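You operate a simulated robot arm through the tools that you are given. There is no shell and no other tool. Be economical: measure what you need, move in short steps, check, and stop when the job is done.

The job below is to be done with a simulated robot arm. You get a single attempt, and the scene is never put back.

JOB
Emboss the yellow tag with the load on the setting card.
Fine: lay it in the embosser drawer, close the drawer, set the mark dial, press PUSH once, open the drawer, put the tag back where it lay.
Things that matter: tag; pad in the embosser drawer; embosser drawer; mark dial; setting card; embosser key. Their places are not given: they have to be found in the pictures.

It is judged by the outcome, as a careful person would: the job done as asked, and still so three seconds after it is handed in. It fails if anything else is knocked over, pushed out of place, dropped, spilled or broken.

ROBOT AND FRAMES
A 6-joint arm with a two-finger parallel gripper, fixed in place. Base frame: the origin is at the foot of the arm, x ahead of it, y to its left, z up; the work surface is at about z = 850. Lengths are in mm, angles in degrees, forces in N, time in s.
With the tool pointing down near the work surface it reaches from about 240 to 640 mm from the base axis. Its first joint turns from -66.0 to 66.0 degrees. Payload 2.7 kg.
Tool frame: the origin (TCP) lies between the finger pads and is the grasp point; the fingertips stand 23 mm ahead of it; z points along the fingers, y is the line along which they close. The gripper opens to 94 mm. The fingers are 38 mm wide and 10 mm thick; the gripper's body (54 by 96 mm) begins 39 mm behind the TCP.
Orientation is that of the tool frame in the base frame, as a unit quaternion [w, x, y, z]. With the fingers straight down and closing along the base's y, the tool's x points along the base's -x, its y along +y and its z along -z.

CONTROLS
- The arm moves only by the tool send_rows. Its argument "series" is a list of rows, each a list of 7 numbers: the shift along the base's x, y, z in mm, then the turn, a rotation vector about the base's x, y, z in degrees, then the closure, from 0 (fully open) to 1 (shut). In form: [[tx, ty, tz, ax, ay, az, jaw], ...]. A call has 1 to 8 rows; each row shifts and turns the commanded pose from where the row before left it. Each row takes 0.2 s and may step no farther than 50 mm and 8.6 degrees from the row before; otherwise, or with a gripper value out of range, the whole call is refused. Where a pose cannot be reached the arm comes as near as it can. A force on the tool above 40 N (or 10 N above the force at the start of the call, whichever is more), or a blocked arm, ends the call early, and 0.2 s more pass. Each finger travels about 45 mm/s and halts on what it meets, pressing with about 35 N; the grip force reading is that of the motor and also rises with nothing between the fingers. The clock runs only during rows and for 0.2 s after the last one: add rows that do not move to give the fingers time. It gives the time, the measured TCP pose, the force on the tool (base axes), the opening and the grip force at its end, in the units of the frame above (readings bear some noise).
- Cameras (640 x 400 px; columns grow to the right, rows downward): "scene" is fixed at [75.7, -425.9, 1421]; the picture's right is [0.80, -0.60, 0.00], its down [-0.24, -0.33, -0.91] and it looks along [0.54, 0.73, -0.41] (base axes); focal length 323 px, centre (320, 200). "wrist" rides on the gripper at [86, 16, -74] in the tool frame; the picture's right is [-0.18, 0.98, 0.00], its down [-0.58, -0.11, -0.81] and it looks along [-0.79, -0.15, 0.59] (tool axes); focal length 243 px, centre (320, 200).
- camera(camera): a new picture of that camera. The clock stands still meanwhile.
- measure_at(camera, pixels): for up to 12 pixels [column, row] of the newest picture of that camera ("zoom" is the newest enlarged one), the place [x, y, z] in the base frame of the surface seen there, good to about 3 mm. The clock stands still meanwhile.
- close_up(camera, box): a new picture of the part [left, top, right, bottom] of that camera's present view, enlarged. The clock stands still meanwhile.
- sign_off(): hands the job in; it is judged then, once.

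Go step by step. Measure first, check grasps and placings, and put right what went wrong. The budget is 80 turns and 38 pictures, counting those below and the enlarged ones. Unless the task says otherwise, let go and move clear before handing in, and close with one line.

The tools are called after "Request:" as a command line: name --pt "numbers of a row" for each row, then --argument value for the rest, lists and objects as JSON in quotes. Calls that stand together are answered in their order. send_rows: Moves the arm, as the interface text tells. Its arguments: {"type":"object","properties":{"series":{"type":"array"}},"required":["series"]} The other tools are called the same way: camera (camera) takes a picture; measure_at (camera, pixels) gives the place of the surface under pixels of a picture; close_up (camera, box) takes an enlarged picture of a part of a camera's view; sign_off () hands the job in.

At the start:

```text
time_s: 0.0
tcp_pos: [420.7, 59.2, 1235.0]
orientation: [0.001, 0.0, 1.0, 0.0]
force: [-0.1, -0.1, 0.2]
opening: 94.1
grip_force: 0.1
```

scene: 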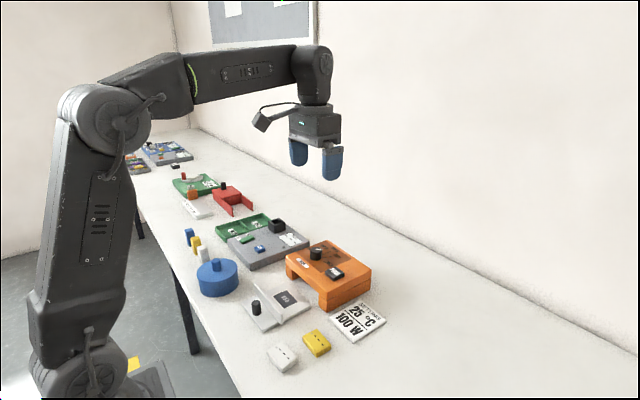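
wrist: 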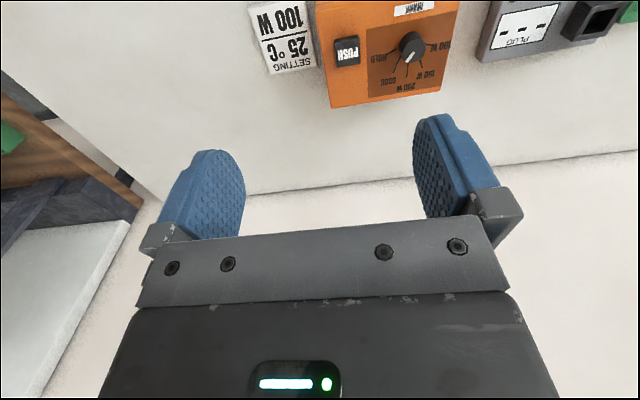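

The scene shows an orange box with a dial and PUSH, a setting card near (358,320), and a yellow tag near (316,342). I'll enlarge these views.

Request:
close_up --camera "scene" --box '[230, 225, 400, 385]'

Request:
close_up --camera "scene" --box '[120, 140, 320, 265]'

Request:
close_up --camera "wrist" --box '[240, 0, 480, 150]'

```text
2.50 times, centred on (315, 305) of scene
```

zoom: 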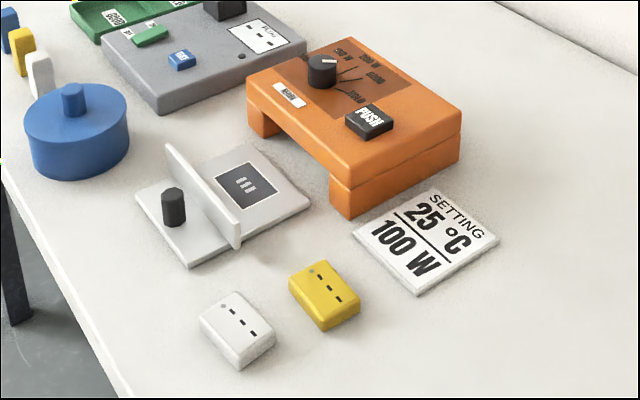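

```text
3.20 times, centred on (220, 202) of scene
```

zoom: 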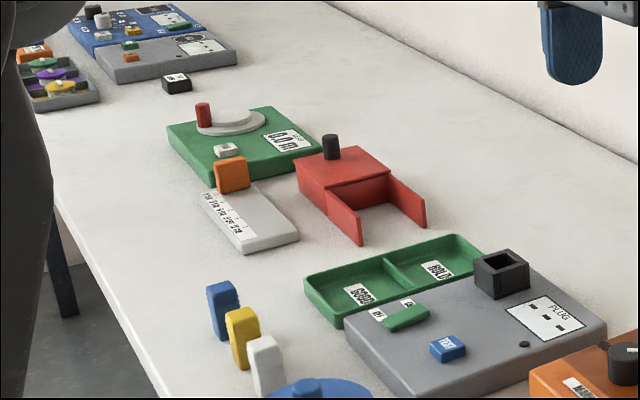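

```text
2.67 times, centred on (360, 75) of wrist
```

zoom: 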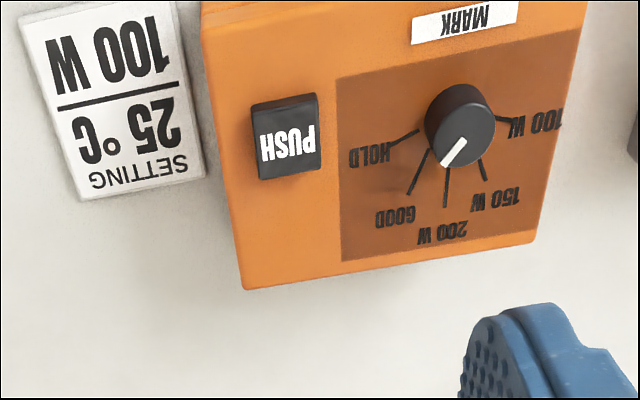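

The embosser is the orange box. Its drawer is the grey tray with the knob, wall and dark pad, and the dial (between GOOD and 200 W) must go to 100 W. Next I'll measure these points.

Request:
close_up --camera "scene" --box '[240, 230, 400, 380]'

```text
2.67 times, centred on (320, 305) of scene
```

zoom: 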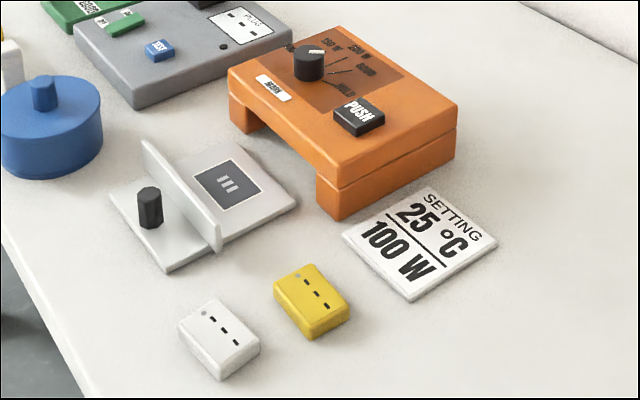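

Request:
measure_at --camera "zoom" --pixels '[[150, 190], [228, 185], [195, 171], [228, 209], [261, 192], [226, 160], [168, 271], [298, 202], [110, 194], [144, 142], [222, 235], [180, 225]]'

Request:
measure_at --camera "zoom" --pixels '[[310, 264], [275, 281], [351, 304], [310, 326], [312, 295], [309, 50], [359, 110], [229, 70], [318, 175], [458, 130], [330, 220], [359, 128]]'

```text
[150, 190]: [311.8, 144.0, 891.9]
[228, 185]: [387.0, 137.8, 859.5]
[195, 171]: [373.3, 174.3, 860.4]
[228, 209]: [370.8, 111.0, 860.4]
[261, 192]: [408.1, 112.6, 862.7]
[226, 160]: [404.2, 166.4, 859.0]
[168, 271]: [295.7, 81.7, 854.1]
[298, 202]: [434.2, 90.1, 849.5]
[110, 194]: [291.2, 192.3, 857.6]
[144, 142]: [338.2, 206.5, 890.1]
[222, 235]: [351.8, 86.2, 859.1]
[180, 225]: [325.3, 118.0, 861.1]
```

```text
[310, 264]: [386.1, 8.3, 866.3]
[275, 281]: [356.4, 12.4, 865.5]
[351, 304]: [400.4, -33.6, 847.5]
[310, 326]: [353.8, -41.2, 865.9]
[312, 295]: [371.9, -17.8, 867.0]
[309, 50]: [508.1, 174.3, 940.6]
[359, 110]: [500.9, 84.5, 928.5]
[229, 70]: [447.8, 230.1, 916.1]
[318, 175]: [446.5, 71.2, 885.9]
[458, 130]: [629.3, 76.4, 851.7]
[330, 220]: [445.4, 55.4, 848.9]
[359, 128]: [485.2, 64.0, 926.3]
```

The drawer slides along +x; its knob is at about (312,144) and the pad at about (390,140). The tag is near (372,-18). I'll measure the tag edges and the white neighbour more closely.

Request:
close_up --camera "scene" --box '[260, 320, 340, 380]'

```text
6.67 times, centred on (300, 350) of scene
```

zoom: 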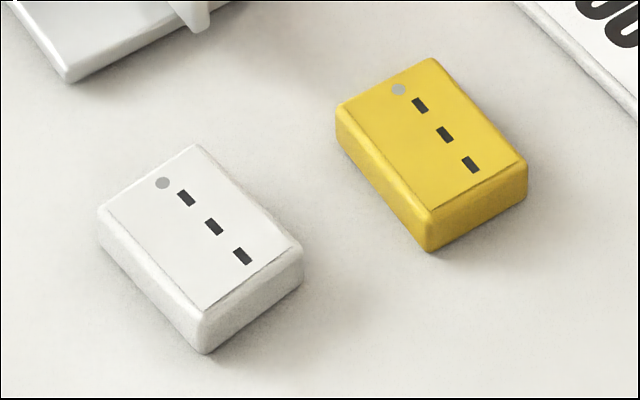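

Request:
measure_at --camera "zoom" --pixels '[[434, 61], [340, 107], [522, 163], [430, 208], [432, 135], [420, 105], [470, 165], [196, 148], [104, 207], [298, 252], [204, 308], [200, 228]]'

```text
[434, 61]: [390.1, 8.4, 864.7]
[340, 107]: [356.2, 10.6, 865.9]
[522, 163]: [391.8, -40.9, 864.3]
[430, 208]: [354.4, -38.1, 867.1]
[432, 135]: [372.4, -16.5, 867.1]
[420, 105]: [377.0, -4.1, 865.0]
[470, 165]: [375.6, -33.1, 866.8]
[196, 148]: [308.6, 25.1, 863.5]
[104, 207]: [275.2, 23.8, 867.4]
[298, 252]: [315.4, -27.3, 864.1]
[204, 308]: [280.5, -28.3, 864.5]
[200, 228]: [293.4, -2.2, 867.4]
```

The tag is centred at about (373,-15), with its long axis along y and its top at z=866. I'll move above it with the fingers partly open, closing along y.

Request:
send_rows --pt "-6 -9.3 -38 0 0 0 0.25" --pt "-6 -9.3 -38 0 0 0 0.25" --pt "-6 -9.3 -38 0 0 0 0.25" --pt "-6 -9.3 -38 0 0 0 0.25" --pt "-6 -9.3 -38 0 0 0 0.25" --pt "-6 -9.3 -38 0 0 0 0.25" --pt "-6 -9.3 -38 0 0 0 0.25" --pt "-6 -9.3 -38 0 0 0 0.25"

Request:
camera --camera "wrist"

```text
time_s: 1.8
tcp_pos: [373.3, -16.7, 930.0]
orientation: [0.001, 0.0, 1.0, -0.001]
force: [1.0, 0.4, 0.1]
opening: 70.7
grip_force: 0.1
```

```text
30 pictures are left
```

wrist: 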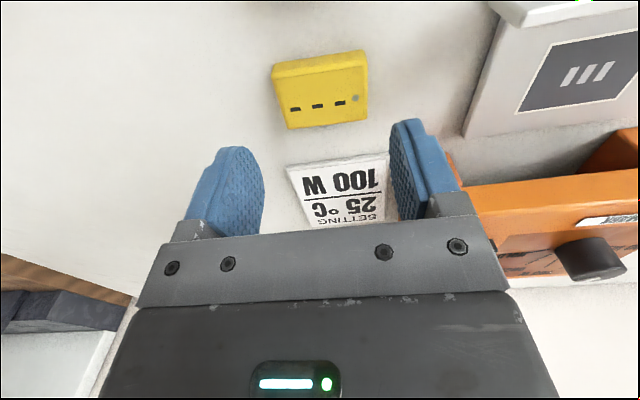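

The tag (320,90) lies under the line of the fingers. I'll descend to z≈875 and close.

Request:
send_rows --pt "0 1.5 -28 0 0 0 0.25" --pt "0 0 -26 0 0 0 0.25" --pt "0 0 0 0 0 0 0.6" --pt "0 0 0 0 0 0 0.6" --pt "0 0 0 0 0 0 0.6"

Request:
camera --camera "wrist"

```text
time_s: 3.0
tcp_pos: [373.5, -15.4, 876.8]
orientation: [0.0, 0.001, 1.0, -0.001]
force: [-0.8, 0.0, -0.5]
opening: 54.9
grip_force: 34.8
```

```text
29 pictures are left
```

wrist: 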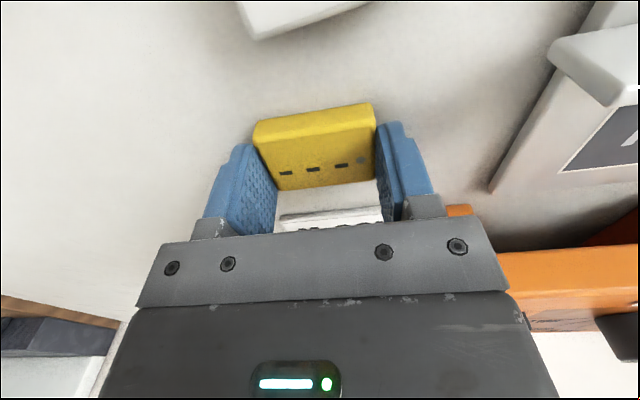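

The tag is gripped (opening 54.9, force 34.8). I'll lift it, carry it over the pad, and check.

Request:
send_rows --pt "0 0 32 0 0 0 0.6" --pt "0 0 32 0 0 0 0.6" --pt "4 39 0 0 0 0 0.6" --pt "4 39 0 0 0 0 0.6" --pt "4 39 0 0 0 0 0.6" --pt "4 38 0 0 0 0 0.6"

Request:
close_up --camera "scene" --box '[230, 225, 390, 345]'

Request:
camera --camera "wrist"

```text
time_s: 4.4
tcp_pos: [387.9, 141.2, 939.3]
orientation: [0.001, 0.001, 1.0, -0.001]
force: [-0.4, 0.3, 0.0]
opening: 54.9
grip_force: 35.1
```

```text
3.33 times, centred on (310, 285) of scene
```

zoom: 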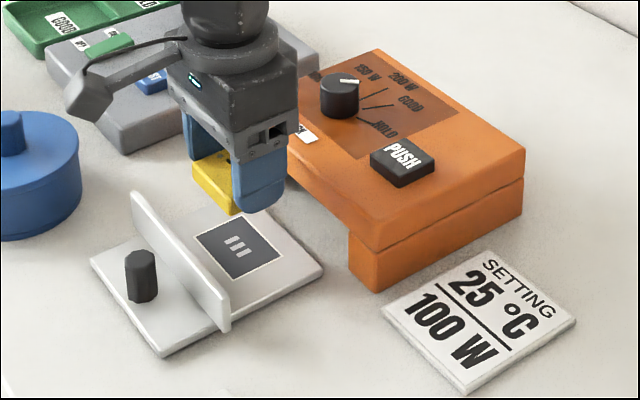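

```text
27 pictures are left
```

wrist: 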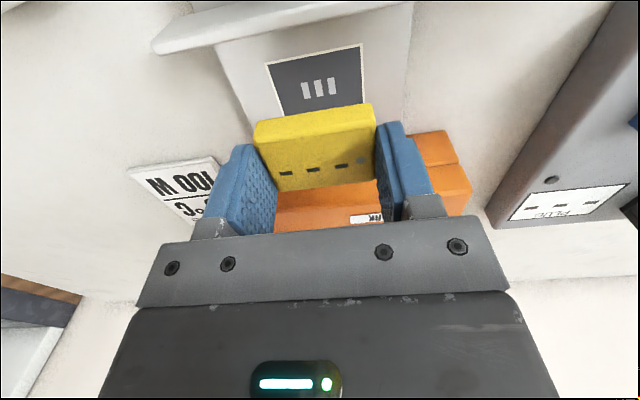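

The pad (318,85 in wrist) is below and slightly behind. I'll measure its corners in both pictures.

Request:
measure_at --camera "zoom" --pixels '[[195, 235], [231, 279], [280, 256], [225, 210], [238, 246], [227, 330], [323, 268], [132, 193], [138, 256], [160, 357]]'

Request:
measure_at --camera "wrist" --pixels '[[267, 67], [360, 46], [281, 107], [364, 98], [318, 88], [165, 52], [255, 140], [300, 28], [400, 8], [409, 120]]'

```text
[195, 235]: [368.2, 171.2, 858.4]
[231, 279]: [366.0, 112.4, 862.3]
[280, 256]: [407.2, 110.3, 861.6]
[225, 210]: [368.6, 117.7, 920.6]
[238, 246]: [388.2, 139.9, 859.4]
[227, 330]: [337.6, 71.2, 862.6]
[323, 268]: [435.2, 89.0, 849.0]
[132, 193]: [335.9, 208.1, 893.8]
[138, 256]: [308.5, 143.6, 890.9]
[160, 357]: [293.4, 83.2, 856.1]
```

```text
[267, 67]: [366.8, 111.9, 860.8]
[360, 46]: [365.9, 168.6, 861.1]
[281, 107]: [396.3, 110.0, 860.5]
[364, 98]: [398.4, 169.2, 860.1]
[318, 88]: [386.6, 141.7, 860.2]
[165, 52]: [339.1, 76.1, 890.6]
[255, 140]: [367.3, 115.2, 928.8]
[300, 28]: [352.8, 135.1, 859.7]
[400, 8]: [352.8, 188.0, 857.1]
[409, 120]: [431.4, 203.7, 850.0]
```

The pad is centred at about (387,141) with its surface at z 860, squarely under the tag. I'll lower 51 mm and release, then rise.

Request:
send_rows --pt "-0.7 0 -25 0 0 0 0.6" --pt "0 0 -20 0 0 0 0.6" --pt "0 0 -6 0 0 0 0.6" --pt "0 0 0 0 0 0 0.6"

```text
time_s: 5.4
tcp_pos: [388.9, 140.0, 889.6]
orientation: [0.001, 0.0, 1.0, -0.001]
force: [-0.4, 0.3, 0.8]
opening: 54.6
grip_force: 34.7
```

Request:
send_rows --pt "0 0 -1.5 0 0 0 0.6" --pt "0 0 0 0 0 0 0.6"

```text
time_s: 6.0
tcp_pos: [388.3, 141.0, 888.7]
orientation: [0.0, 0.001, 1.0, -0.001]
force: [-0.1, -0.4, -0.7]
opening: 54.8
grip_force: 35.1
```

Still about 1 mm above the pad and no contact force. I'll lower a touch, open to release, and rise.

Request:
send_rows --pt "0 0 -1 0 0 0 0.6" --pt "0 0 0 0 0 0 0.25" --pt "0 0 0 0 0 0 0.25" --pt "0 0 0 0 0 0 0.25" --pt "0 0 30 0 0 0 0.25" --pt "0 0 40 0 0 0 0.25"

Request:
close_up --camera "scene" --box '[230, 225, 390, 345]'

```text
time_s: 7.4
tcp_pos: [389.8, 139.5, 957.2]
orientation: [0.0, 0.0, 1.0, -0.001]
force: [-0.6, 0.8, -0.4]
opening: 70.5
grip_force: 0.1
```

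```text
3.33 times, centred on (310, 285) of scene
```

zoom: 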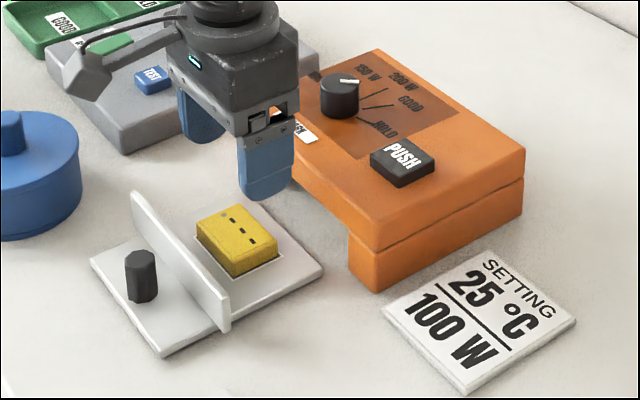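

The tag sits on the pad. Now I'll go over the drawer knob at (310,143) and descend straddling it.

Request:
send_rows --pt "-40 0 0 0 0 0 0.4" --pt "-39.5 2 0 0 0 0 0.4" --pt "0 0 0 0 0 0 0.4"

Request:
camera --camera "wrist"

```text
time_s: 8.2
tcp_pos: [309.7, 140.8, 957.6]
orientation: [0.001, 0.0, 1.0, -0.001]
force: [0.4, -0.1, -0.2]
opening: 56.4
grip_force: 0.1
```

```text
25 pictures are left
```

wrist: 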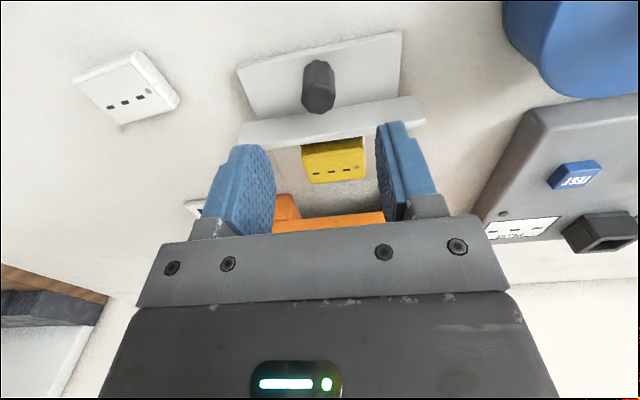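

Request:
measure_at --camera "wrist" --pixels '[[320, 98], [305, 90], [333, 88], [319, 109], [318, 68], [332, 122], [330, 114], [332, 160], [306, 145], [361, 140]]'

```text
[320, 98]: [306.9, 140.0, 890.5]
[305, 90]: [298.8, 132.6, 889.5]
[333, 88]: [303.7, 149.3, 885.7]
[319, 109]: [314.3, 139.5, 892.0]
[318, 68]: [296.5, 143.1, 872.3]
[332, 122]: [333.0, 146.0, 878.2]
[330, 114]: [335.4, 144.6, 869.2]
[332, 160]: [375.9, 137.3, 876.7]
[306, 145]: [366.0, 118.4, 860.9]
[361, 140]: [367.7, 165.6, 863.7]
```

The knob centre is (307,141), top z 891. I'll descend to z≈889 and close gently on it.

Request:
send_rows --pt "-2.5 0 -35 0 0 0 0.4" --pt "0 0 -33 0 0 0 0.4" --pt "0 0 0 0 0 0 0.9" --pt "0 0 0 0 0 0 0.9" --pt "0 0 0 0 0 0 0.9" --pt "0 0 0 0 0 0 0.9"

```text
time_s: 9.6
tcp_pos: [306.9, 140.3, 889.6]
orientation: [0.001, 0.001, 1.0, -0.001]
force: [0.5, -13.8, 0.2]
opening: 21.8
grip_force: 44.9
```

The knob is held (opening 21.8) with a sideways force of -13.8 N. I'll ease y slightly and begin pushing the drawer in.

Request:
send_rows --pt "0 -1.5 0 0 0 0 0.9" --pt "10 0 0 0 0 0 0.9" --pt "10 0 0 0 0 0 0.9"

```text
time_s: 10.4
tcp_pos: [326.1, 139.6, 889.0]
orientation: [0.0, 0.0, 1.0, 0.0]
force: [0.5, -2.2, -16.9]
opening: 21.4
grip_force: 44.4
```

The drawer is moving (x now 326). I'll continue in moderate steps.

Request:
send_rows --pt "12 0 0 0 0 0 0.9" --pt "12 0 0 0 0 0 0.9" --pt "12 0 0 0 0 0 0.9" --pt "12 0 0 0 0 0 0.9" --pt "10 0 0 0 0 0 0.9"

Request:
close_up --camera "scene" --box '[230, 225, 390, 345]'

```text
time_s: 11.6
tcp_pos: [384.6, 138.7, 889.2]
orientation: [-0.001, 0.001, 1.0, -0.002]
force: [-0.5, -4.9, -23.6]
opening: 21.7
grip_force: 45.1
```

```text
3.33 times, centred on (310, 285) of scene
```

zoom: 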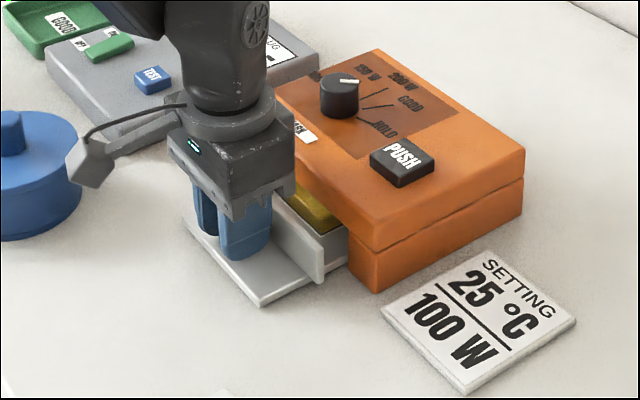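

About 20 mm remains and the tag clears the opening. I'll ease z slightly and push on to the stop.

Request:
send_rows --pt "6 0 -0.7 0 0 0 0.9" --pt "6 0 0 0 0 0 0.9" --pt "5 0 0 0 0 0 0.9" --pt "4 0 0 0 0 0 0.9"

```text
time_s: 12.6
tcp_pos: [406.0, 139.6, 890.1]
orientation: [0.0, 0.0, 1.0, -0.001]
force: [-0.1, -9.8, -9.7]
opening: 21.6
grip_force: 45.2
```

Request:
send_rows --pt "3 0 0 0 0 0 0.9" --pt "3 0 0 0 0 0 0.9" --pt "3 0 0 0 0 0 0.9"

Request:
close_up --camera "scene" --box '[230, 225, 390, 345]'

```text
time_s: 13.4
tcp_pos: [410.9, 139.4, 889.1]
orientation: [-0.005, 0.001, 1.0, -0.002]
force: [-9.5, -2.2, 9.7]
opening: 21.9
grip_force: 45.2
stopped in row 3: the force on the tool passed its limit (the readings are from after the stop); the commanded pose is now the measured one
```

```text
3.33 times, centred on (310, 285) of scene
```

zoom: 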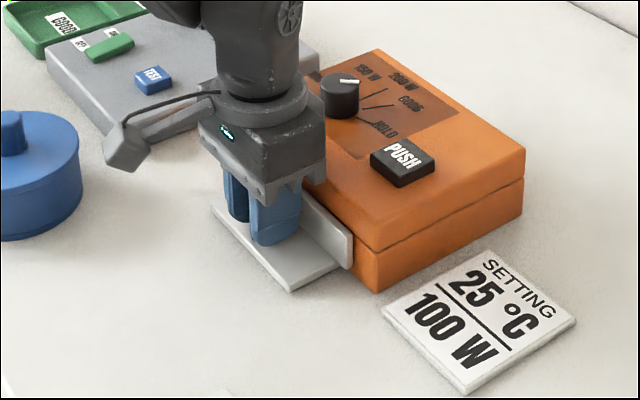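

The drawer has met its stop at x≈411, with the wall against the embosser. I'll release, rise, and look at the dial.

Request:
send_rows --pt "0 0 0 0 0 0 0.4" --pt "0 0 0 0 0 0 0.4" --pt "0 0 0 0 0 0 0.4" --pt "0 0 40 0 0 0 0.4" --pt "0 0 45 0 0 0 0.4" --pt "0 0 40 0 0 0 0.4" --pt "20 30 0 0 0 0 0.4" --pt "30 0 0 0 0 0 0.4"

Request:
camera --camera "wrist"

```text
time_s: 15.2
tcp_pos: [460.2, 172.2, 1014.1]
orientation: [-0.005, 0.001, 1.0, -0.001]
force: [1.3, 0.0, 0.8]
opening: 56.5
grip_force: 0.0
```

```text
22 pictures are left
```

wrist: 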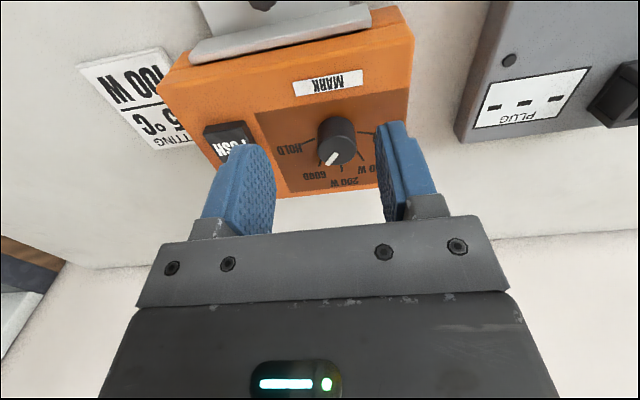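

The dial is in view at (336,142). I'll enlarge and measure the knob, pointer and ticks.

Request:
close_up --camera "wrist" --box '[250, 90, 400, 200]'

Request:
close_up --camera "scene" --box '[290, 230, 370, 290]'

```text
3.64 times, centred on (325, 145) of wrist
```

zoom: 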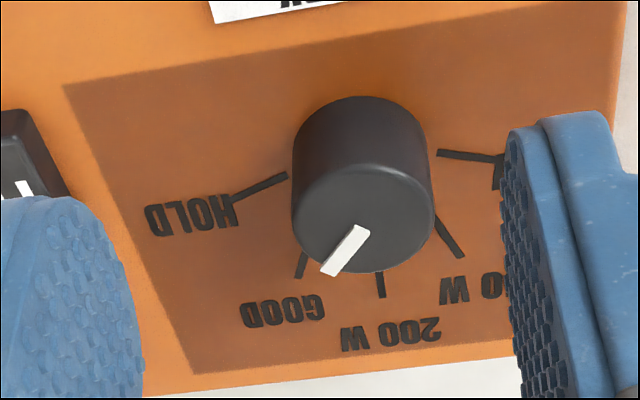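

```text
6.67 times, centred on (330, 260) of scene
```

zoom: 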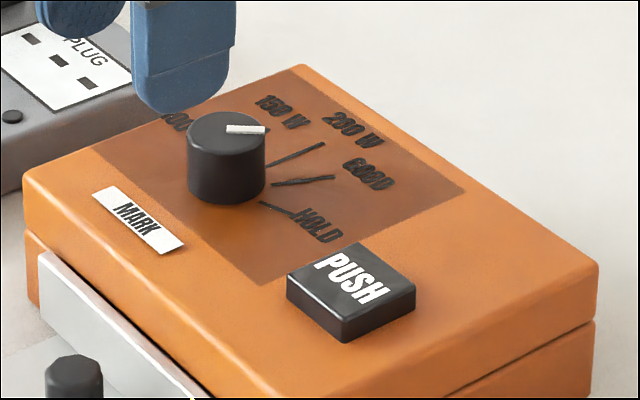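

Request:
measure_at --camera "wrist" --pixels '[[357.5, 131.9], [374.5, 133.6], [357.2, 150.8], [364, 160.5], [341.3, 166.3], [341.8, 171.3], [320.8, 160.5], [319.4, 165.9], [315.2, 138.6], [302.6, 144.5], [327.2, 163.9], [336.5, 153.5]]'

Request:
measure_at --camera "wrist" --pixels '[[336.5, 149], [319, 149], [354, 149], [336, 137], [337, 162.5]]'

```text
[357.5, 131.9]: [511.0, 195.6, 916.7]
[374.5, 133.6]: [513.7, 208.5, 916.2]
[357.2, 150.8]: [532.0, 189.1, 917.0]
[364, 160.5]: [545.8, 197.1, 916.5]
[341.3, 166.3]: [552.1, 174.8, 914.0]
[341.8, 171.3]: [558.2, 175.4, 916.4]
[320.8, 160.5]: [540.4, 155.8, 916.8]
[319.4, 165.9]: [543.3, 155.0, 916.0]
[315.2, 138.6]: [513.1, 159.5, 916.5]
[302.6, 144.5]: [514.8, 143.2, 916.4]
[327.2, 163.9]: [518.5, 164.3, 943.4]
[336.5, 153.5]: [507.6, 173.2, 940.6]
```

```text
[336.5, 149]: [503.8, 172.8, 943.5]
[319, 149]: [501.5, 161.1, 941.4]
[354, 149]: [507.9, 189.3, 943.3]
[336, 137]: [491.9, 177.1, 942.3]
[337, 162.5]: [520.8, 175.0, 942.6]
```

The knob axis is near (506.5,175), top z 942. The pointer is at about -40° from +x and the 100 W tick at about +78°, so I need to turn about +118° about z. I'll pre-rotate the tool -59° above the knob.

Request:
send_rows --pt "20 1 0 0 0 -8.4 0.4" --pt "20 1 0 0 0 -8.4 0.4" --pt "6 1 0 0 0 -8.4 0.4" --pt "0 0 0 0 0 -8.4 0.4" --pt "0 0 0 0 0 -8.4 0.4" --pt "0 0 0 0 0 -8.4 0.4" --pt "0 0 0 0 0 -8.4 0.4"

Request:
camera --camera "wrist"

```text
time_s: 16.9
tcp_pos: [507.2, 173.6, 1015.1]
orientation: [-0.006, 0.493, 0.87, 0.001]
force: [0.1, -0.7, 0.9]
opening: 56.5
grip_force: 0.2
```

```text
19 pictures are left
```

wrist: 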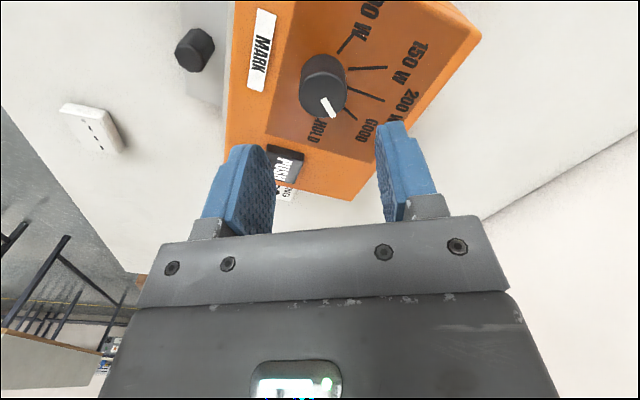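

This view shows all the ticks. I'll re-measure the 100 W tick, pointer and knob here.

Request:
close_up --camera "wrist" --box '[250, 10, 410, 150]'

```text
2.86 times, centred on (330, 80) of wrist
```

zoom: 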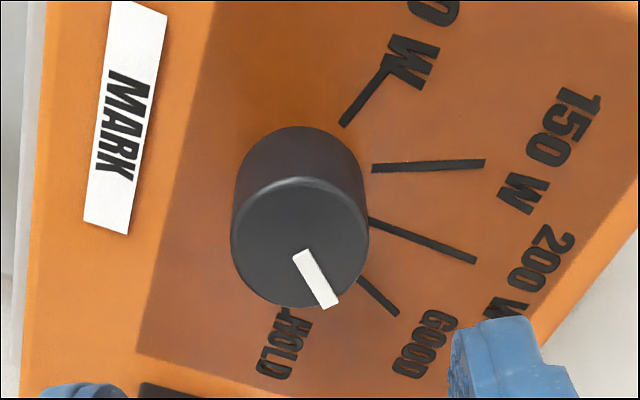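

Request:
measure_at --camera "zoom" --pixels '[[344, 124], [386, 72], [375, 168], [484, 163], [372, 222], [474, 260], [362, 281], [396, 313], [300, 253], [331, 304], [299, 243]]'

Request:
measure_at --camera "zoom" --pixels '[[234, 240], [364, 240], [298, 182], [298, 300]]'

```text
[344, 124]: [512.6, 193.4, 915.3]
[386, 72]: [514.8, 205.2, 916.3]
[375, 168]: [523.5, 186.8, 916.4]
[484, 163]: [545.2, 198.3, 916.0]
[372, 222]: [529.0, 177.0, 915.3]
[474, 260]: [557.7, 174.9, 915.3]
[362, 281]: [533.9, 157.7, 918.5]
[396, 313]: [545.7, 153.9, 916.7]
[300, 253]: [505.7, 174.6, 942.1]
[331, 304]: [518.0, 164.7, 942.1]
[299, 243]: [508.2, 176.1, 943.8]
```

```text
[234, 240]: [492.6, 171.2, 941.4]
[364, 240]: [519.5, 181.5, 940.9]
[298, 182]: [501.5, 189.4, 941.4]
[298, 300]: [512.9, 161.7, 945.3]
```

Centre ≈ (506.5,175.4), pointer ≈ -40°, 100 W tick ≈ +75°. I'll descend and grip the knob.

Request:
send_rows --pt "0 1 -35 0 0 0 0.4" --pt "0 0 -34 0 0 0 0.4" --pt "0 0 0 0 0 0 0.8" --pt "0 0 0 0 0 0 0.8" --pt "0 0 0 0 0 0 0.8" --pt "0 0 0 0 0 0 0.8"

```text
time_s: 18.2
tcp_pos: [508.3, 175.2, 943.6]
orientation: [-0.004, 0.491, 0.871, 0.002]
force: [21.8, 10.4, -9.7]
opening: 31.6
grip_force: 44.8
```

The knob is gripped (31.6 mm), with a 24 N side force along the closing line. I'll relieve it by shifting that way, then begin turning.

Request:
send_rows --pt "2.0 1.1 0 0 0 0 0.8" --pt "0 0 0 0 0 0 0.8"

```text
time_s: 18.9
tcp_pos: [509.2, 175.5, 943.8]
orientation: [-0.006, 0.492, 0.871, -0.001]
force: [-2.7, 1.4, -0.3]
opening: 31.8
grip_force: 44.7
```

The side force is gone. Now I'll turn in +z.

Request:
send_rows --pt "0 0 0 0 0 8.25 0.8" --pt "0 0 0 0 0 8.25 0.8" --pt "0 0 0 0 0 8.25 0.8" --pt "0 0 0 0 0 8.25 0.8" --pt "0 0 0 0 0 8.25 0.8" --pt "0 0 0 0 0 8.25 0.8" --pt "0 0 0 0 0 8.25 0.8"

Request:
close_up --camera "scene" --box '[270, 210, 390, 300]'

```text
time_s: 20.4
tcp_pos: [507.9, 174.6, 944.2]
orientation: [-0.006, 0.009, 1.0, -0.002]
force: [-18.4, -2.4, 9.4]
opening: 31.6
grip_force: 45.0
```

```text
4.44 times, centred on (330, 255) of scene
```

zoom: 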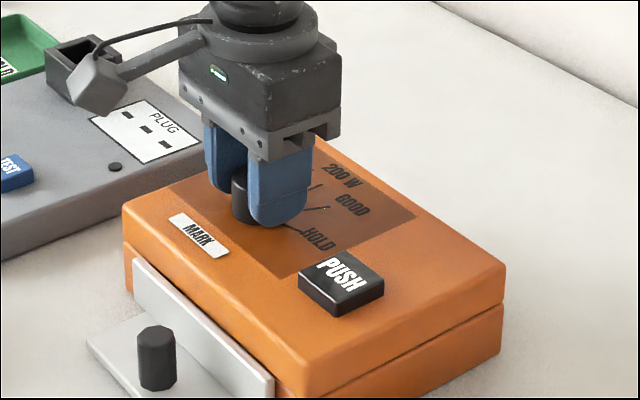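

The turn is halfway done. A -18 N force in x suggests easing x by -1.5, then I'll turn the rest.

Request:
send_rows --pt "-1.5 0 0 0 0 8.25 0.8" --pt "0 0 0 0 0 8.25 0.8" --pt "0 0 0 0 0 8.25 0.8" --pt "0 0 0 0 0 8.25 0.8" --pt "0 0 0 0 0 8.25 0.8" --pt "0 0 0 0 0 8.25 0.8" --pt "0 0 0 0 0 8.25 0.8"

```text
time_s: 22.1
tcp_pos: [508.4, 175.9, 944.5]
orientation: [-0.002, -0.475, 0.88, -0.004]
force: [2.0, -3.7, -3.6]
opening: 31.6
grip_force: 45.6
```

The tool has turned through the full 115°. I'll release, rise, and check the pointer.

Request:
send_rows --pt "0 0 0 0 0 0 0.4" --pt "0 0 0 0 0 0 0.4" --pt "0 0 0 0 0 0 0.4" --pt "0 0 35 0 0 0 0.4" --pt "0 0 35 0 0 0 0.4" --pt "0 0 0 0 0 0 0.4"

Request:
close_up --camera "wrist" --box '[230, 10, 410, 150]'

```text
time_s: 23.4
tcp_pos: [507.1, 175.4, 1015.6]
orientation: [-0.004, -0.474, 0.88, -0.003]
force: [-0.5, -0.4, -0.5]
opening: 56.2
grip_force: 0.0
```

```text
2.86 times, centred on (320, 80) of wrist
```

zoom: 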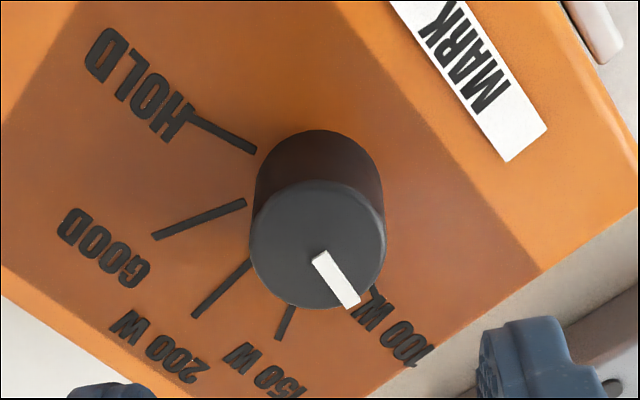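

Request:
measure_at --camera "zoom" --pixels '[[195, 123], [253, 151], [155, 237], [243, 203], [195, 315], [247, 264], [280, 338], [292, 308], [375, 296], [319, 254], [354, 305]]'

Request:
measure_at --camera "zoom" --pixels '[[252, 245], [384, 245], [318, 184], [318, 306], [318, 245], [340, 283], [327, 265]]'

```text
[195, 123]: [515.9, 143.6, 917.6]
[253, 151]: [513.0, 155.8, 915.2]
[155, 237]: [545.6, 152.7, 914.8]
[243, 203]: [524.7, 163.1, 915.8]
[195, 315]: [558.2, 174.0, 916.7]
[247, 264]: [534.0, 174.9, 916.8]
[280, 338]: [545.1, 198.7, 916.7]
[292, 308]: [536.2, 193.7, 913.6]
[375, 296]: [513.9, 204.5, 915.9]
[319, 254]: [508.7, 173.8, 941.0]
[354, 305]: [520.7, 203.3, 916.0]
```

```text
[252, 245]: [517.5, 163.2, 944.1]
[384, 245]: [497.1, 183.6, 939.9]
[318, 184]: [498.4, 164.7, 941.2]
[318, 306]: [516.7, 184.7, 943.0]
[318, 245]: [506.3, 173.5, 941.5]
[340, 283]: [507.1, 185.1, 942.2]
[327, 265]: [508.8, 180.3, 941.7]
```

By ray geometry the pointer is at about 77°, matching the 100 W tick at about 77°. Next I'll rotate the tool back, close the fingers, and move toward the PUSH key.

Request:
send_rows --pt "0 -12 0 0 0 -8.1 0.6" --pt "0 -12 0 0 0 -8.1 0.8" --pt "-5 -12 0 0 0 -8.1 1.0" --pt "-5 -12 0 0 0 -8.1 1.0" --pt "-5 -12 0 0 0 -8.1 1.0" --pt "-5 -12 0 0 0 -8.1 1.0" --pt "-5 -12 0 0 0 -8.1 1.0"

Request:
camera --camera "wrist"

Request:
close_up --camera "scene" --box '[270, 210, 390, 300]'

```text
time_s: 25.1
tcp_pos: [483.4, 92.0, 1013.9]
orientation: [-0.005, 0.001, 1.0, -0.002]
force: [-0.4, 0.4, 0.1]
opening: 0.2
grip_force: 35.2
```

```text
15 pictures are left
```

wrist: 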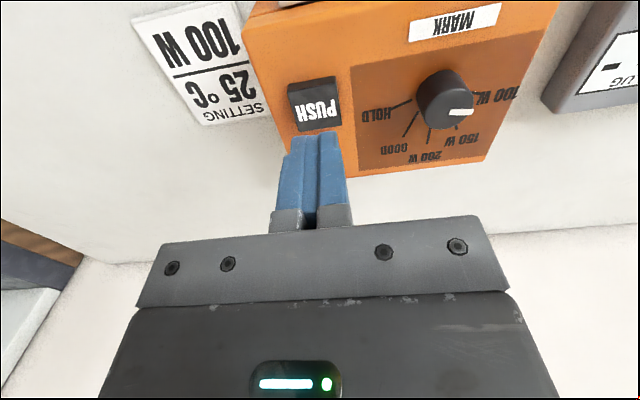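

```text
4.44 times, centred on (330, 255) of scene
```

zoom: 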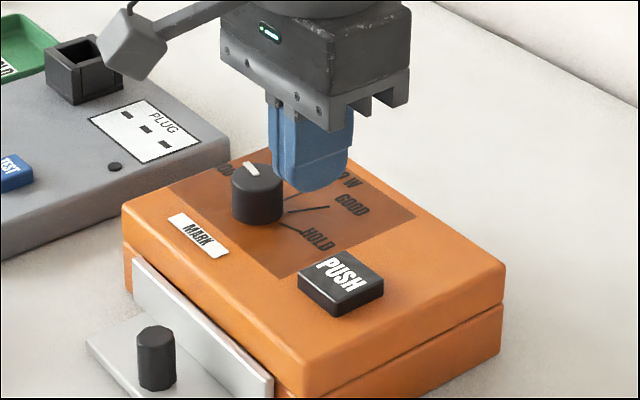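

The dial pointer looks right toward 100 W. I'll measure the PUSH key at (315,110).

Request:
measure_at --camera "wrist" --pixels '[[315, 112], [298, 103], [335, 98], [299, 128], [339, 122]]'

Request:
measure_at --camera "zoom" --pixels '[[340, 278], [330, 253], [300, 283], [382, 281], [340, 303]]'

```text
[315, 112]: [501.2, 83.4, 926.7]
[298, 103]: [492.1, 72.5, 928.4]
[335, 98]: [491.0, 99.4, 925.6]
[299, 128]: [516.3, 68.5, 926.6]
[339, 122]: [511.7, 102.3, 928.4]
```

```text
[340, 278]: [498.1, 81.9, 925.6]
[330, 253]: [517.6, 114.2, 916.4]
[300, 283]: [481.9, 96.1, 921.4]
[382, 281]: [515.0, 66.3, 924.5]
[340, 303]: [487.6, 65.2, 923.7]
```

The key centre is (500.5,84), top z 927. I'll move above it to TCP z≈955, fingertips 5 mm clear.

Request:
send_rows --pt "17 -8 0 0 0 0 1.0" --pt "0 0 -30 0 0 0 1.0" --pt "0 0 -29 0 0 0 1.0" --pt "0 0 0 0 0 0 1.0"

```text
time_s: 26.1
tcp_pos: [499.3, 83.7, 954.5]
orientation: [-0.005, 0.002, 1.0, -0.002]
force: [-0.1, -0.7, -0.2]
opening: 0.1
grip_force: 35.4
```

No contact yet. I'll press down in 2 mm steps until it reacts.

Request:
send_rows --pt "0 0 -2 0 0 0 1.0" --pt "0 0 -2 0 0 0 1.0" --pt "0 0 -2 0 0 0 1.0" --pt "0 0 -1.5 0 0 0 1.0" --pt "0 0 0 0 0 0 1.0"

```text
time_s: 27.2
tcp_pos: [500.7, 83.2, 948.1]
orientation: [-0.005, 0.0, 1.0, -0.002]
force: [-0.4, 0.1, 1.7]
opening: 0.1
grip_force: 35.4
```

Contact is barely starting (1.7 N). I'll continue pressing without lifting.

Request:
send_rows --pt "0 0 -1 0 0 0 1.0" --pt "0 0 -1 0 0 0 1.0" --pt "0 0 -1 0 0 0 1.0" --pt "0 0 -1 0 0 0 1.0" --pt "0 0 0 0 0 0 1.0"

Request:
close_up --camera "scene" --box '[270, 210, 390, 300]'

```text
time_s: 28.4
tcp_pos: [499.2, 83.9, 944.5]
orientation: [-0.004, 0.0, 1.0, -0.002]
force: [-2.1, 2.8, 7.9]
opening: 0.2
grip_force: 35.1
```

```text
4.44 times, centred on (330, 255) of scene
```

zoom: 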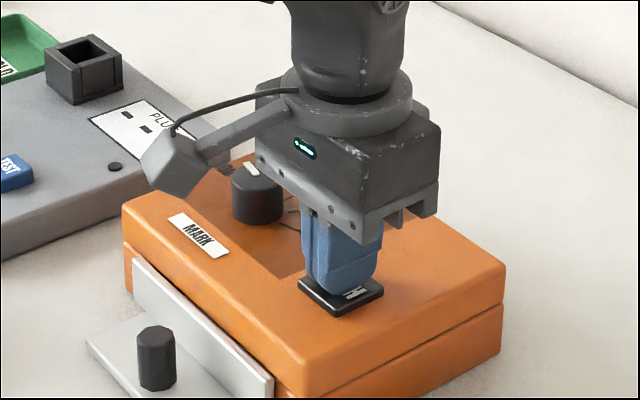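

The key is sinking (spring force 7.9 N). I'll push on to the bottom of its travel.

Request:
send_rows --pt "0 0 -1 0 0 0 1.0" --pt "0 0 -1 0 0 0 1.0" --pt "0 0 -1 0 0 0 1.0"

```text
time_s: 29.2
tcp_pos: [499.6, 83.5, 941.0]
orientation: [-0.004, 0.001, 1.0, -0.002]
force: [-0.7, 0.9, 13.6]
opening: 0.2
grip_force: 34.7
```

Request:
send_rows --pt "0 0 -1 0 0 0 1.0" --pt "0 0 -1 0 0 0 1.0" --pt "0 0 0 0 0 0 1.0"

```text
time_s: 30.1
tcp_pos: [499.8, 83.1, 940.8]
orientation: [-0.003, 0.001, 1.0, -0.001]
force: [-2.7, -0.7, 24.6]
opening: 0.0
grip_force: 35.0
```

The key has bottomed (24.6 N, z no longer falling). I'll lift off, then go back over the drawer knob at about (410,140) with the fingers opened.

Request:
send_rows --pt "0 0 30 0 0 0 1.0" --pt "0 0 40 0 0 0 1.0" --pt "-30 19 0 0 0 0 0.7" --pt "-30 19 0 0 0 0 0.4" --pt "-30 19 0 0 0 0 0.4" --pt "0 0 0 0 0 0 0.4" --pt "0 0 0 0 0 0 0.4"

Request:
camera --camera "wrist"

Request:
close_up --camera "scene" --box '[250, 210, 390, 315]'

```text
time_s: 31.6
tcp_pos: [407.1, 139.3, 1009.2]
orientation: [-0.004, 0.002, 1.0, -0.003]
force: [0.5, -0.5, 0.7]
opening: 56.4
grip_force: 0.1
```

```text
12 pictures are left
```

wrist: 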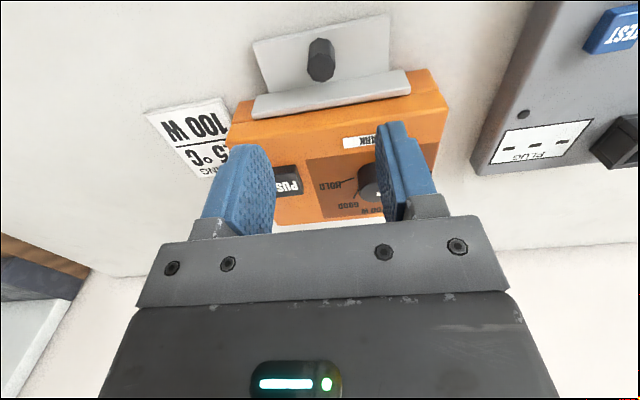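

```text
3.81 times, centred on (320, 262) of scene
```

zoom: 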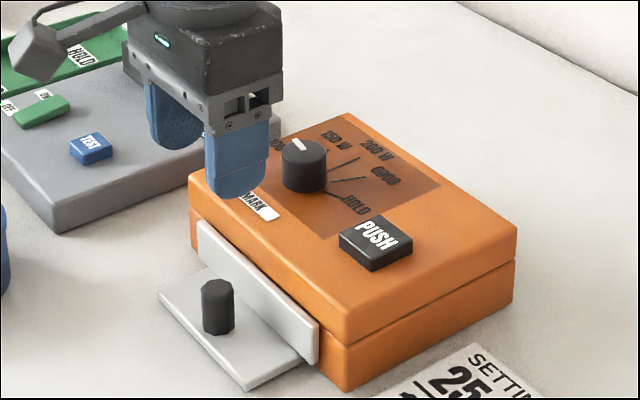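

Request:
measure_at --camera "wrist" --pixels '[[321, 68], [310, 66], [334, 64], [321, 77], [330, 95]]'

Request:
measure_at --camera "zoom" --pixels '[[217, 289]]'

```text
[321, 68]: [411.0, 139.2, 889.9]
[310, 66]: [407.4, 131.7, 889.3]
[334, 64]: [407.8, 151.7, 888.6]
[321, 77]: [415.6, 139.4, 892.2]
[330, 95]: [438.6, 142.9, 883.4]
```

```text
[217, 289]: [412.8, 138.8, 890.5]
```

The knob is at (410,140). I'll descend to z≈889 and grip it.

Request:
send_rows --pt "1.5 0 -40 0 0 0 0.4" --pt "0 0 -40 0 0 0 0.4" --pt "0 0 -39.5 0 0 0 0.4" --pt "0 0 0 0 0 0 0.9" --pt "0 0 0 0 0 0 0.9" --pt "0 0 0 0 0 0 0.9" --pt "0 0 0 0 0 0 0.9"

```text
time_s: 33.2
tcp_pos: [410.1, 139.2, 888.4]
orientation: [-0.005, 0.001, 1.0, -0.002]
force: [0.3, -2.4, -7.6]
opening: 21.9
grip_force: 44.7
```

The knob is gripped. I'll pull the drawer out by about 104 mm, to the first knob position x≈307.

Request:
send_rows --pt "-8 0 0 0 0 0 0.9" --pt "-12 0 0 0 0 0 0.9" --pt "-14 0 0 0 0 0 0.9" --pt "-14 0 0 0 0 0 0.9" --pt "-14 0 0 0 0 0 0.9" --pt "-14 0 0 0 0 0 0.9" --pt "-12 0 0 0 0 0 0.9" --pt "-8 0 0 0 0 0 0.9"

```text
time_s: 34.6
tcp_pos: [337.2, 140.4, 888.6]
orientation: [-0.007, 0.001, 1.0, -0.003]
force: [-1.0, 3.6, -3.4]
opening: 21.8
grip_force: 45.3
stopped in row 6: the force on the tool passed its limit (the readings are from after the stop); the commanded pose is now the measured one
```

A force spike stopped it at x=337. I'll look before continuing.

Request:
close_up --camera "scene" --box '[230, 225, 390, 345]'

```text
3.33 times, centred on (310, 285) of scene
```

zoom: 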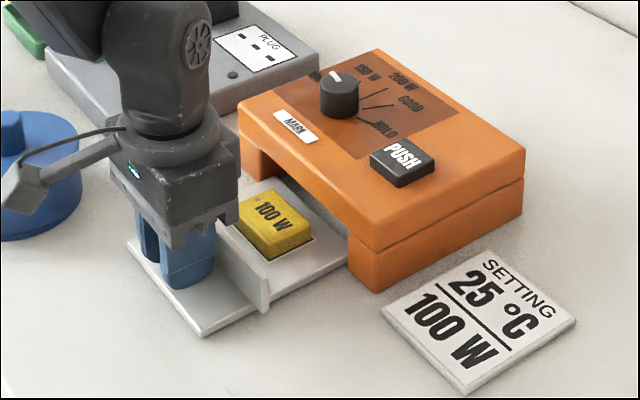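

The tag now reads "100 W". Nothing is in the way, so I'll keep pulling gently.

Request:
send_rows --pt "-5 0 0 0 0 0 0.9" --pt "-6 0 0 0 0 0 0.9" --pt "-6 0 0 0 0 0 0.9" --pt "-6 0 0 0 0 0 0.9" --pt "-5 0 0 0 0 0 0.9"

```text
time_s: 35.8
tcp_pos: [308.3, 139.5, 888.2]
orientation: [-0.007, 0.001, 1.0, -0.002]
force: [0.2, 3.8, -5.7]
opening: 21.7
grip_force: 44.8
```

The drawer is back to its original open position (x≈308). I'll release, rise, and move over the tag.

Request:
send_rows --pt "-1 0 0 0 0 0 0.9" --pt "0 0 0 0 0 0 0.4" --pt "0 0 0 0 0 0 0.4" --pt "0 0 0 0 0 0 0.4" --pt "0 0 35 0 0 0 0.25" --pt "0 0 35 0 0 0 0.25" --pt "40 0 0 0 0 0 0.25" --pt "40 0 0 0 0 0 0.25"

Request:
camera --camera "wrist"

Request:
close_up --camera "scene" --box '[230, 225, 390, 345]'

```text
time_s: 37.6
tcp_pos: [387.2, 140.5, 958.5]
orientation: [-0.007, 0.0, 1.0, -0.003]
force: [0.0, -0.3, 0.7]
opening: 70.3
grip_force: 0.1
```

```text
9 pictures are left
```

wrist: 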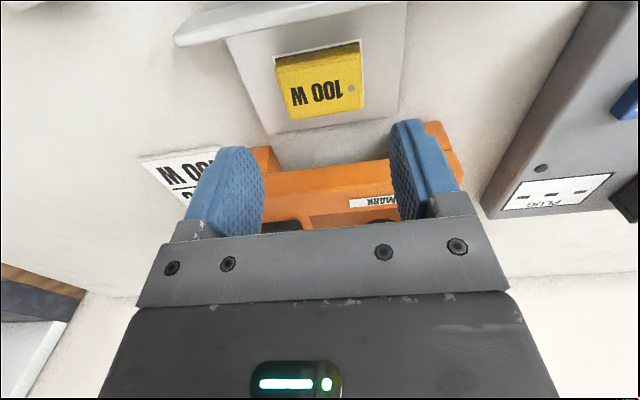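

```text
3.33 times, centred on (310, 285) of scene
```

zoom: 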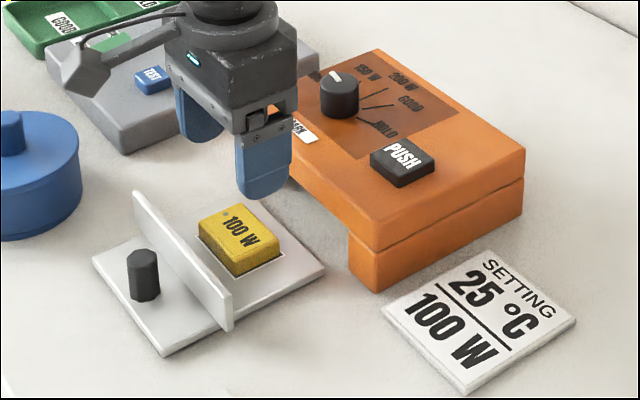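

The tag is on the pad, embossed 100 W, and the drawer is open. I'll measure the tag before gripping.

Request:
measure_at --camera "wrist" --pixels '[[277, 61], [357, 44], [289, 116], [361, 106], [318, 85], [287, 76], [360, 60]]'

Request:
measure_at --zoom null --camera "zoom" --pixels '[[233, 202], [199, 223], [279, 243], [236, 264], [240, 232]]'

```text
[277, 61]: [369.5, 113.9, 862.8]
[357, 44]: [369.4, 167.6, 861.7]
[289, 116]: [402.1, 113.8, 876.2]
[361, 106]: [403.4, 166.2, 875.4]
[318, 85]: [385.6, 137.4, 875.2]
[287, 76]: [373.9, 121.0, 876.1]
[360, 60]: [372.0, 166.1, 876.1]
```

```text
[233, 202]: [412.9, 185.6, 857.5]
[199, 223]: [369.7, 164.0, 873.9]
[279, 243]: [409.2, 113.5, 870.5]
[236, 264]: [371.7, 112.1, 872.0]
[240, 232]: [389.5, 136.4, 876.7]
```

The tag centre is about (389,140). I'll correct the slight tool tilt, lower to z≈887.5, and grip the tag.

Request:
send_rows --pt "1.5 -0.3 0 0.35 -0.8 0 0.25" --pt "0 0 -36 0 0 0 0.25" --pt "0 0 -35 0 0 0 0.25" --pt "0 0 0 0 0 0 0.25"

```text
time_s: 38.6
tcp_pos: [388.7, 140.5, 887.8]
orientation: [0.001, 0.001, 1.0, 0.001]
force: [0.4, -0.1, -0.8]
opening: 70.5
grip_force: 0.0
```

Request:
send_rows --pt "0 0 0 0 0 0 0.6" --pt "0 0 0 0 0 0 0.6" --pt "0 0 0 0 0 0 0.6"

```text
time_s: 39.4
tcp_pos: [389.6, 140.0, 886.9]
orientation: [0.0, 0.0, 1.0, 0.0]
force: [0.2, 0.0, 0.8]
opening: 54.8
grip_force: 34.9
```

The tag is gripped. I'll lift it and carry it back over its original spot (373.4,-15.4).

Request:
send_rows --pt "0 0 30 0 0 0 0.6" --pt "0 0 25 0 0 0 0.6" --pt "0 -40 0 0 0 0 0.6" --pt "0 -40 0 0 0 0 0.6" --pt "0 -40 0 0 0 0 0.6" --pt "-15.3 -35.8 0 0 0 0 0.6" --pt "0 0 0 0 0 0 0.6"

```text
time_s: 41.0
tcp_pos: [373.2, -17.6, 943.3]
orientation: [0.0, 0.001, 1.0, 0.001]
force: [-0.6, 0.1, -0.7]
opening: 54.6
grip_force: 35.0
```

Holding at y≈-16. I'll make a small y correction and lower to just above the table.

Request:
send_rows --pt "0 0.7 -35 0 0 0 0.6" --pt "0 0 -25 0 0 0 0.6" --pt "0 0 -4 0 0 0 0.6" --pt "0 0 0 0 0 0 0.6"

```text
time_s: 42.0
tcp_pos: [375.0, -15.1, 879.1]
orientation: [0.0, 0.001, 1.0, 0.001]
force: [-0.1, 0.4, -1.4]
opening: 54.7
grip_force: 35.0
```

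Request:
send_rows --pt "0 0 -1 0 0 0 0.6" --pt "0 0 -1 0 0 0 0.6" --pt "0 0 0 0 0 0 0.6"

```text
time_s: 42.8
tcp_pos: [374.4, -15.3, 877.1]
orientation: [0.001, 0.0, 1.0, 0.0]
force: [-3.6, 1.3, 15.1]
opening: 54.9
grip_force: 34.9
```

Contact with the table (15 N upward). I'll release, rise, and check.

Request:
send_rows --pt "0 0 0.5 0 0 0 0.6" --pt "0 0 0 0 0 0 0.25" --pt "0 0 0 0 0 0 0.25" --pt "0 0 0 0 0 0 0.25" --pt "0 0 40 0 0 0 0.25" --pt "0 0 45 0 0 0 0.25" --pt "0 0 45 0 0 0 0.25"

Request:
close_up --camera "scene" --box '[260, 320, 340, 380]'

Request:
camera --camera "scene"

```text
time_s: 44.4
tcp_pos: [375.7, -15.8, 1007.8]
orientation: [0.001, 0.001, 1.0, -0.001]
force: [-0.2, -0.4, 0.0]
opening: 70.4
grip_force: 0.1
```

```text
6.67 times, centred on (300, 350) of scene
```

zoom: 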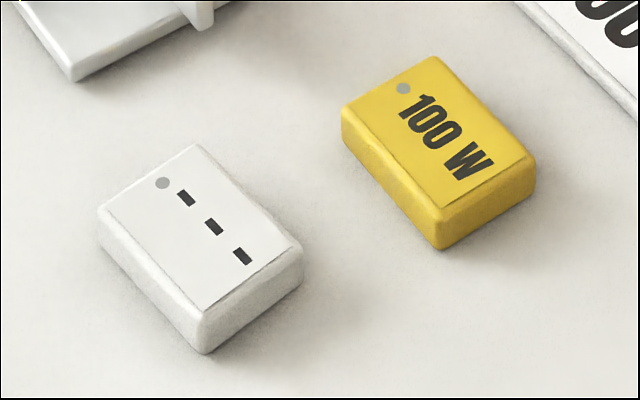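

```text
6 pictures are left
```

scene: 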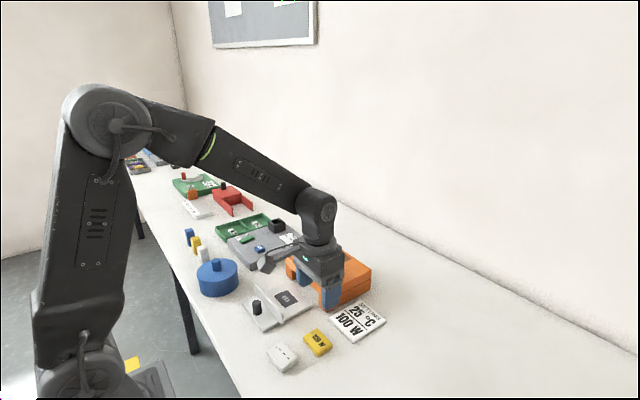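

The tag reads 100 W and lies within about 2 mm of its original place. The drawer is open, the dial is at 100 W, nothing else has moved, and the gripper is clear, so I'm handing in.

Request:
sign_off

```text
The job is handed in.
```

The yellow tag is embossed "100 W" and back within about 2 mm of where it lay; the drawer is open (about 2 mm short of where it began), and the job is handed in.
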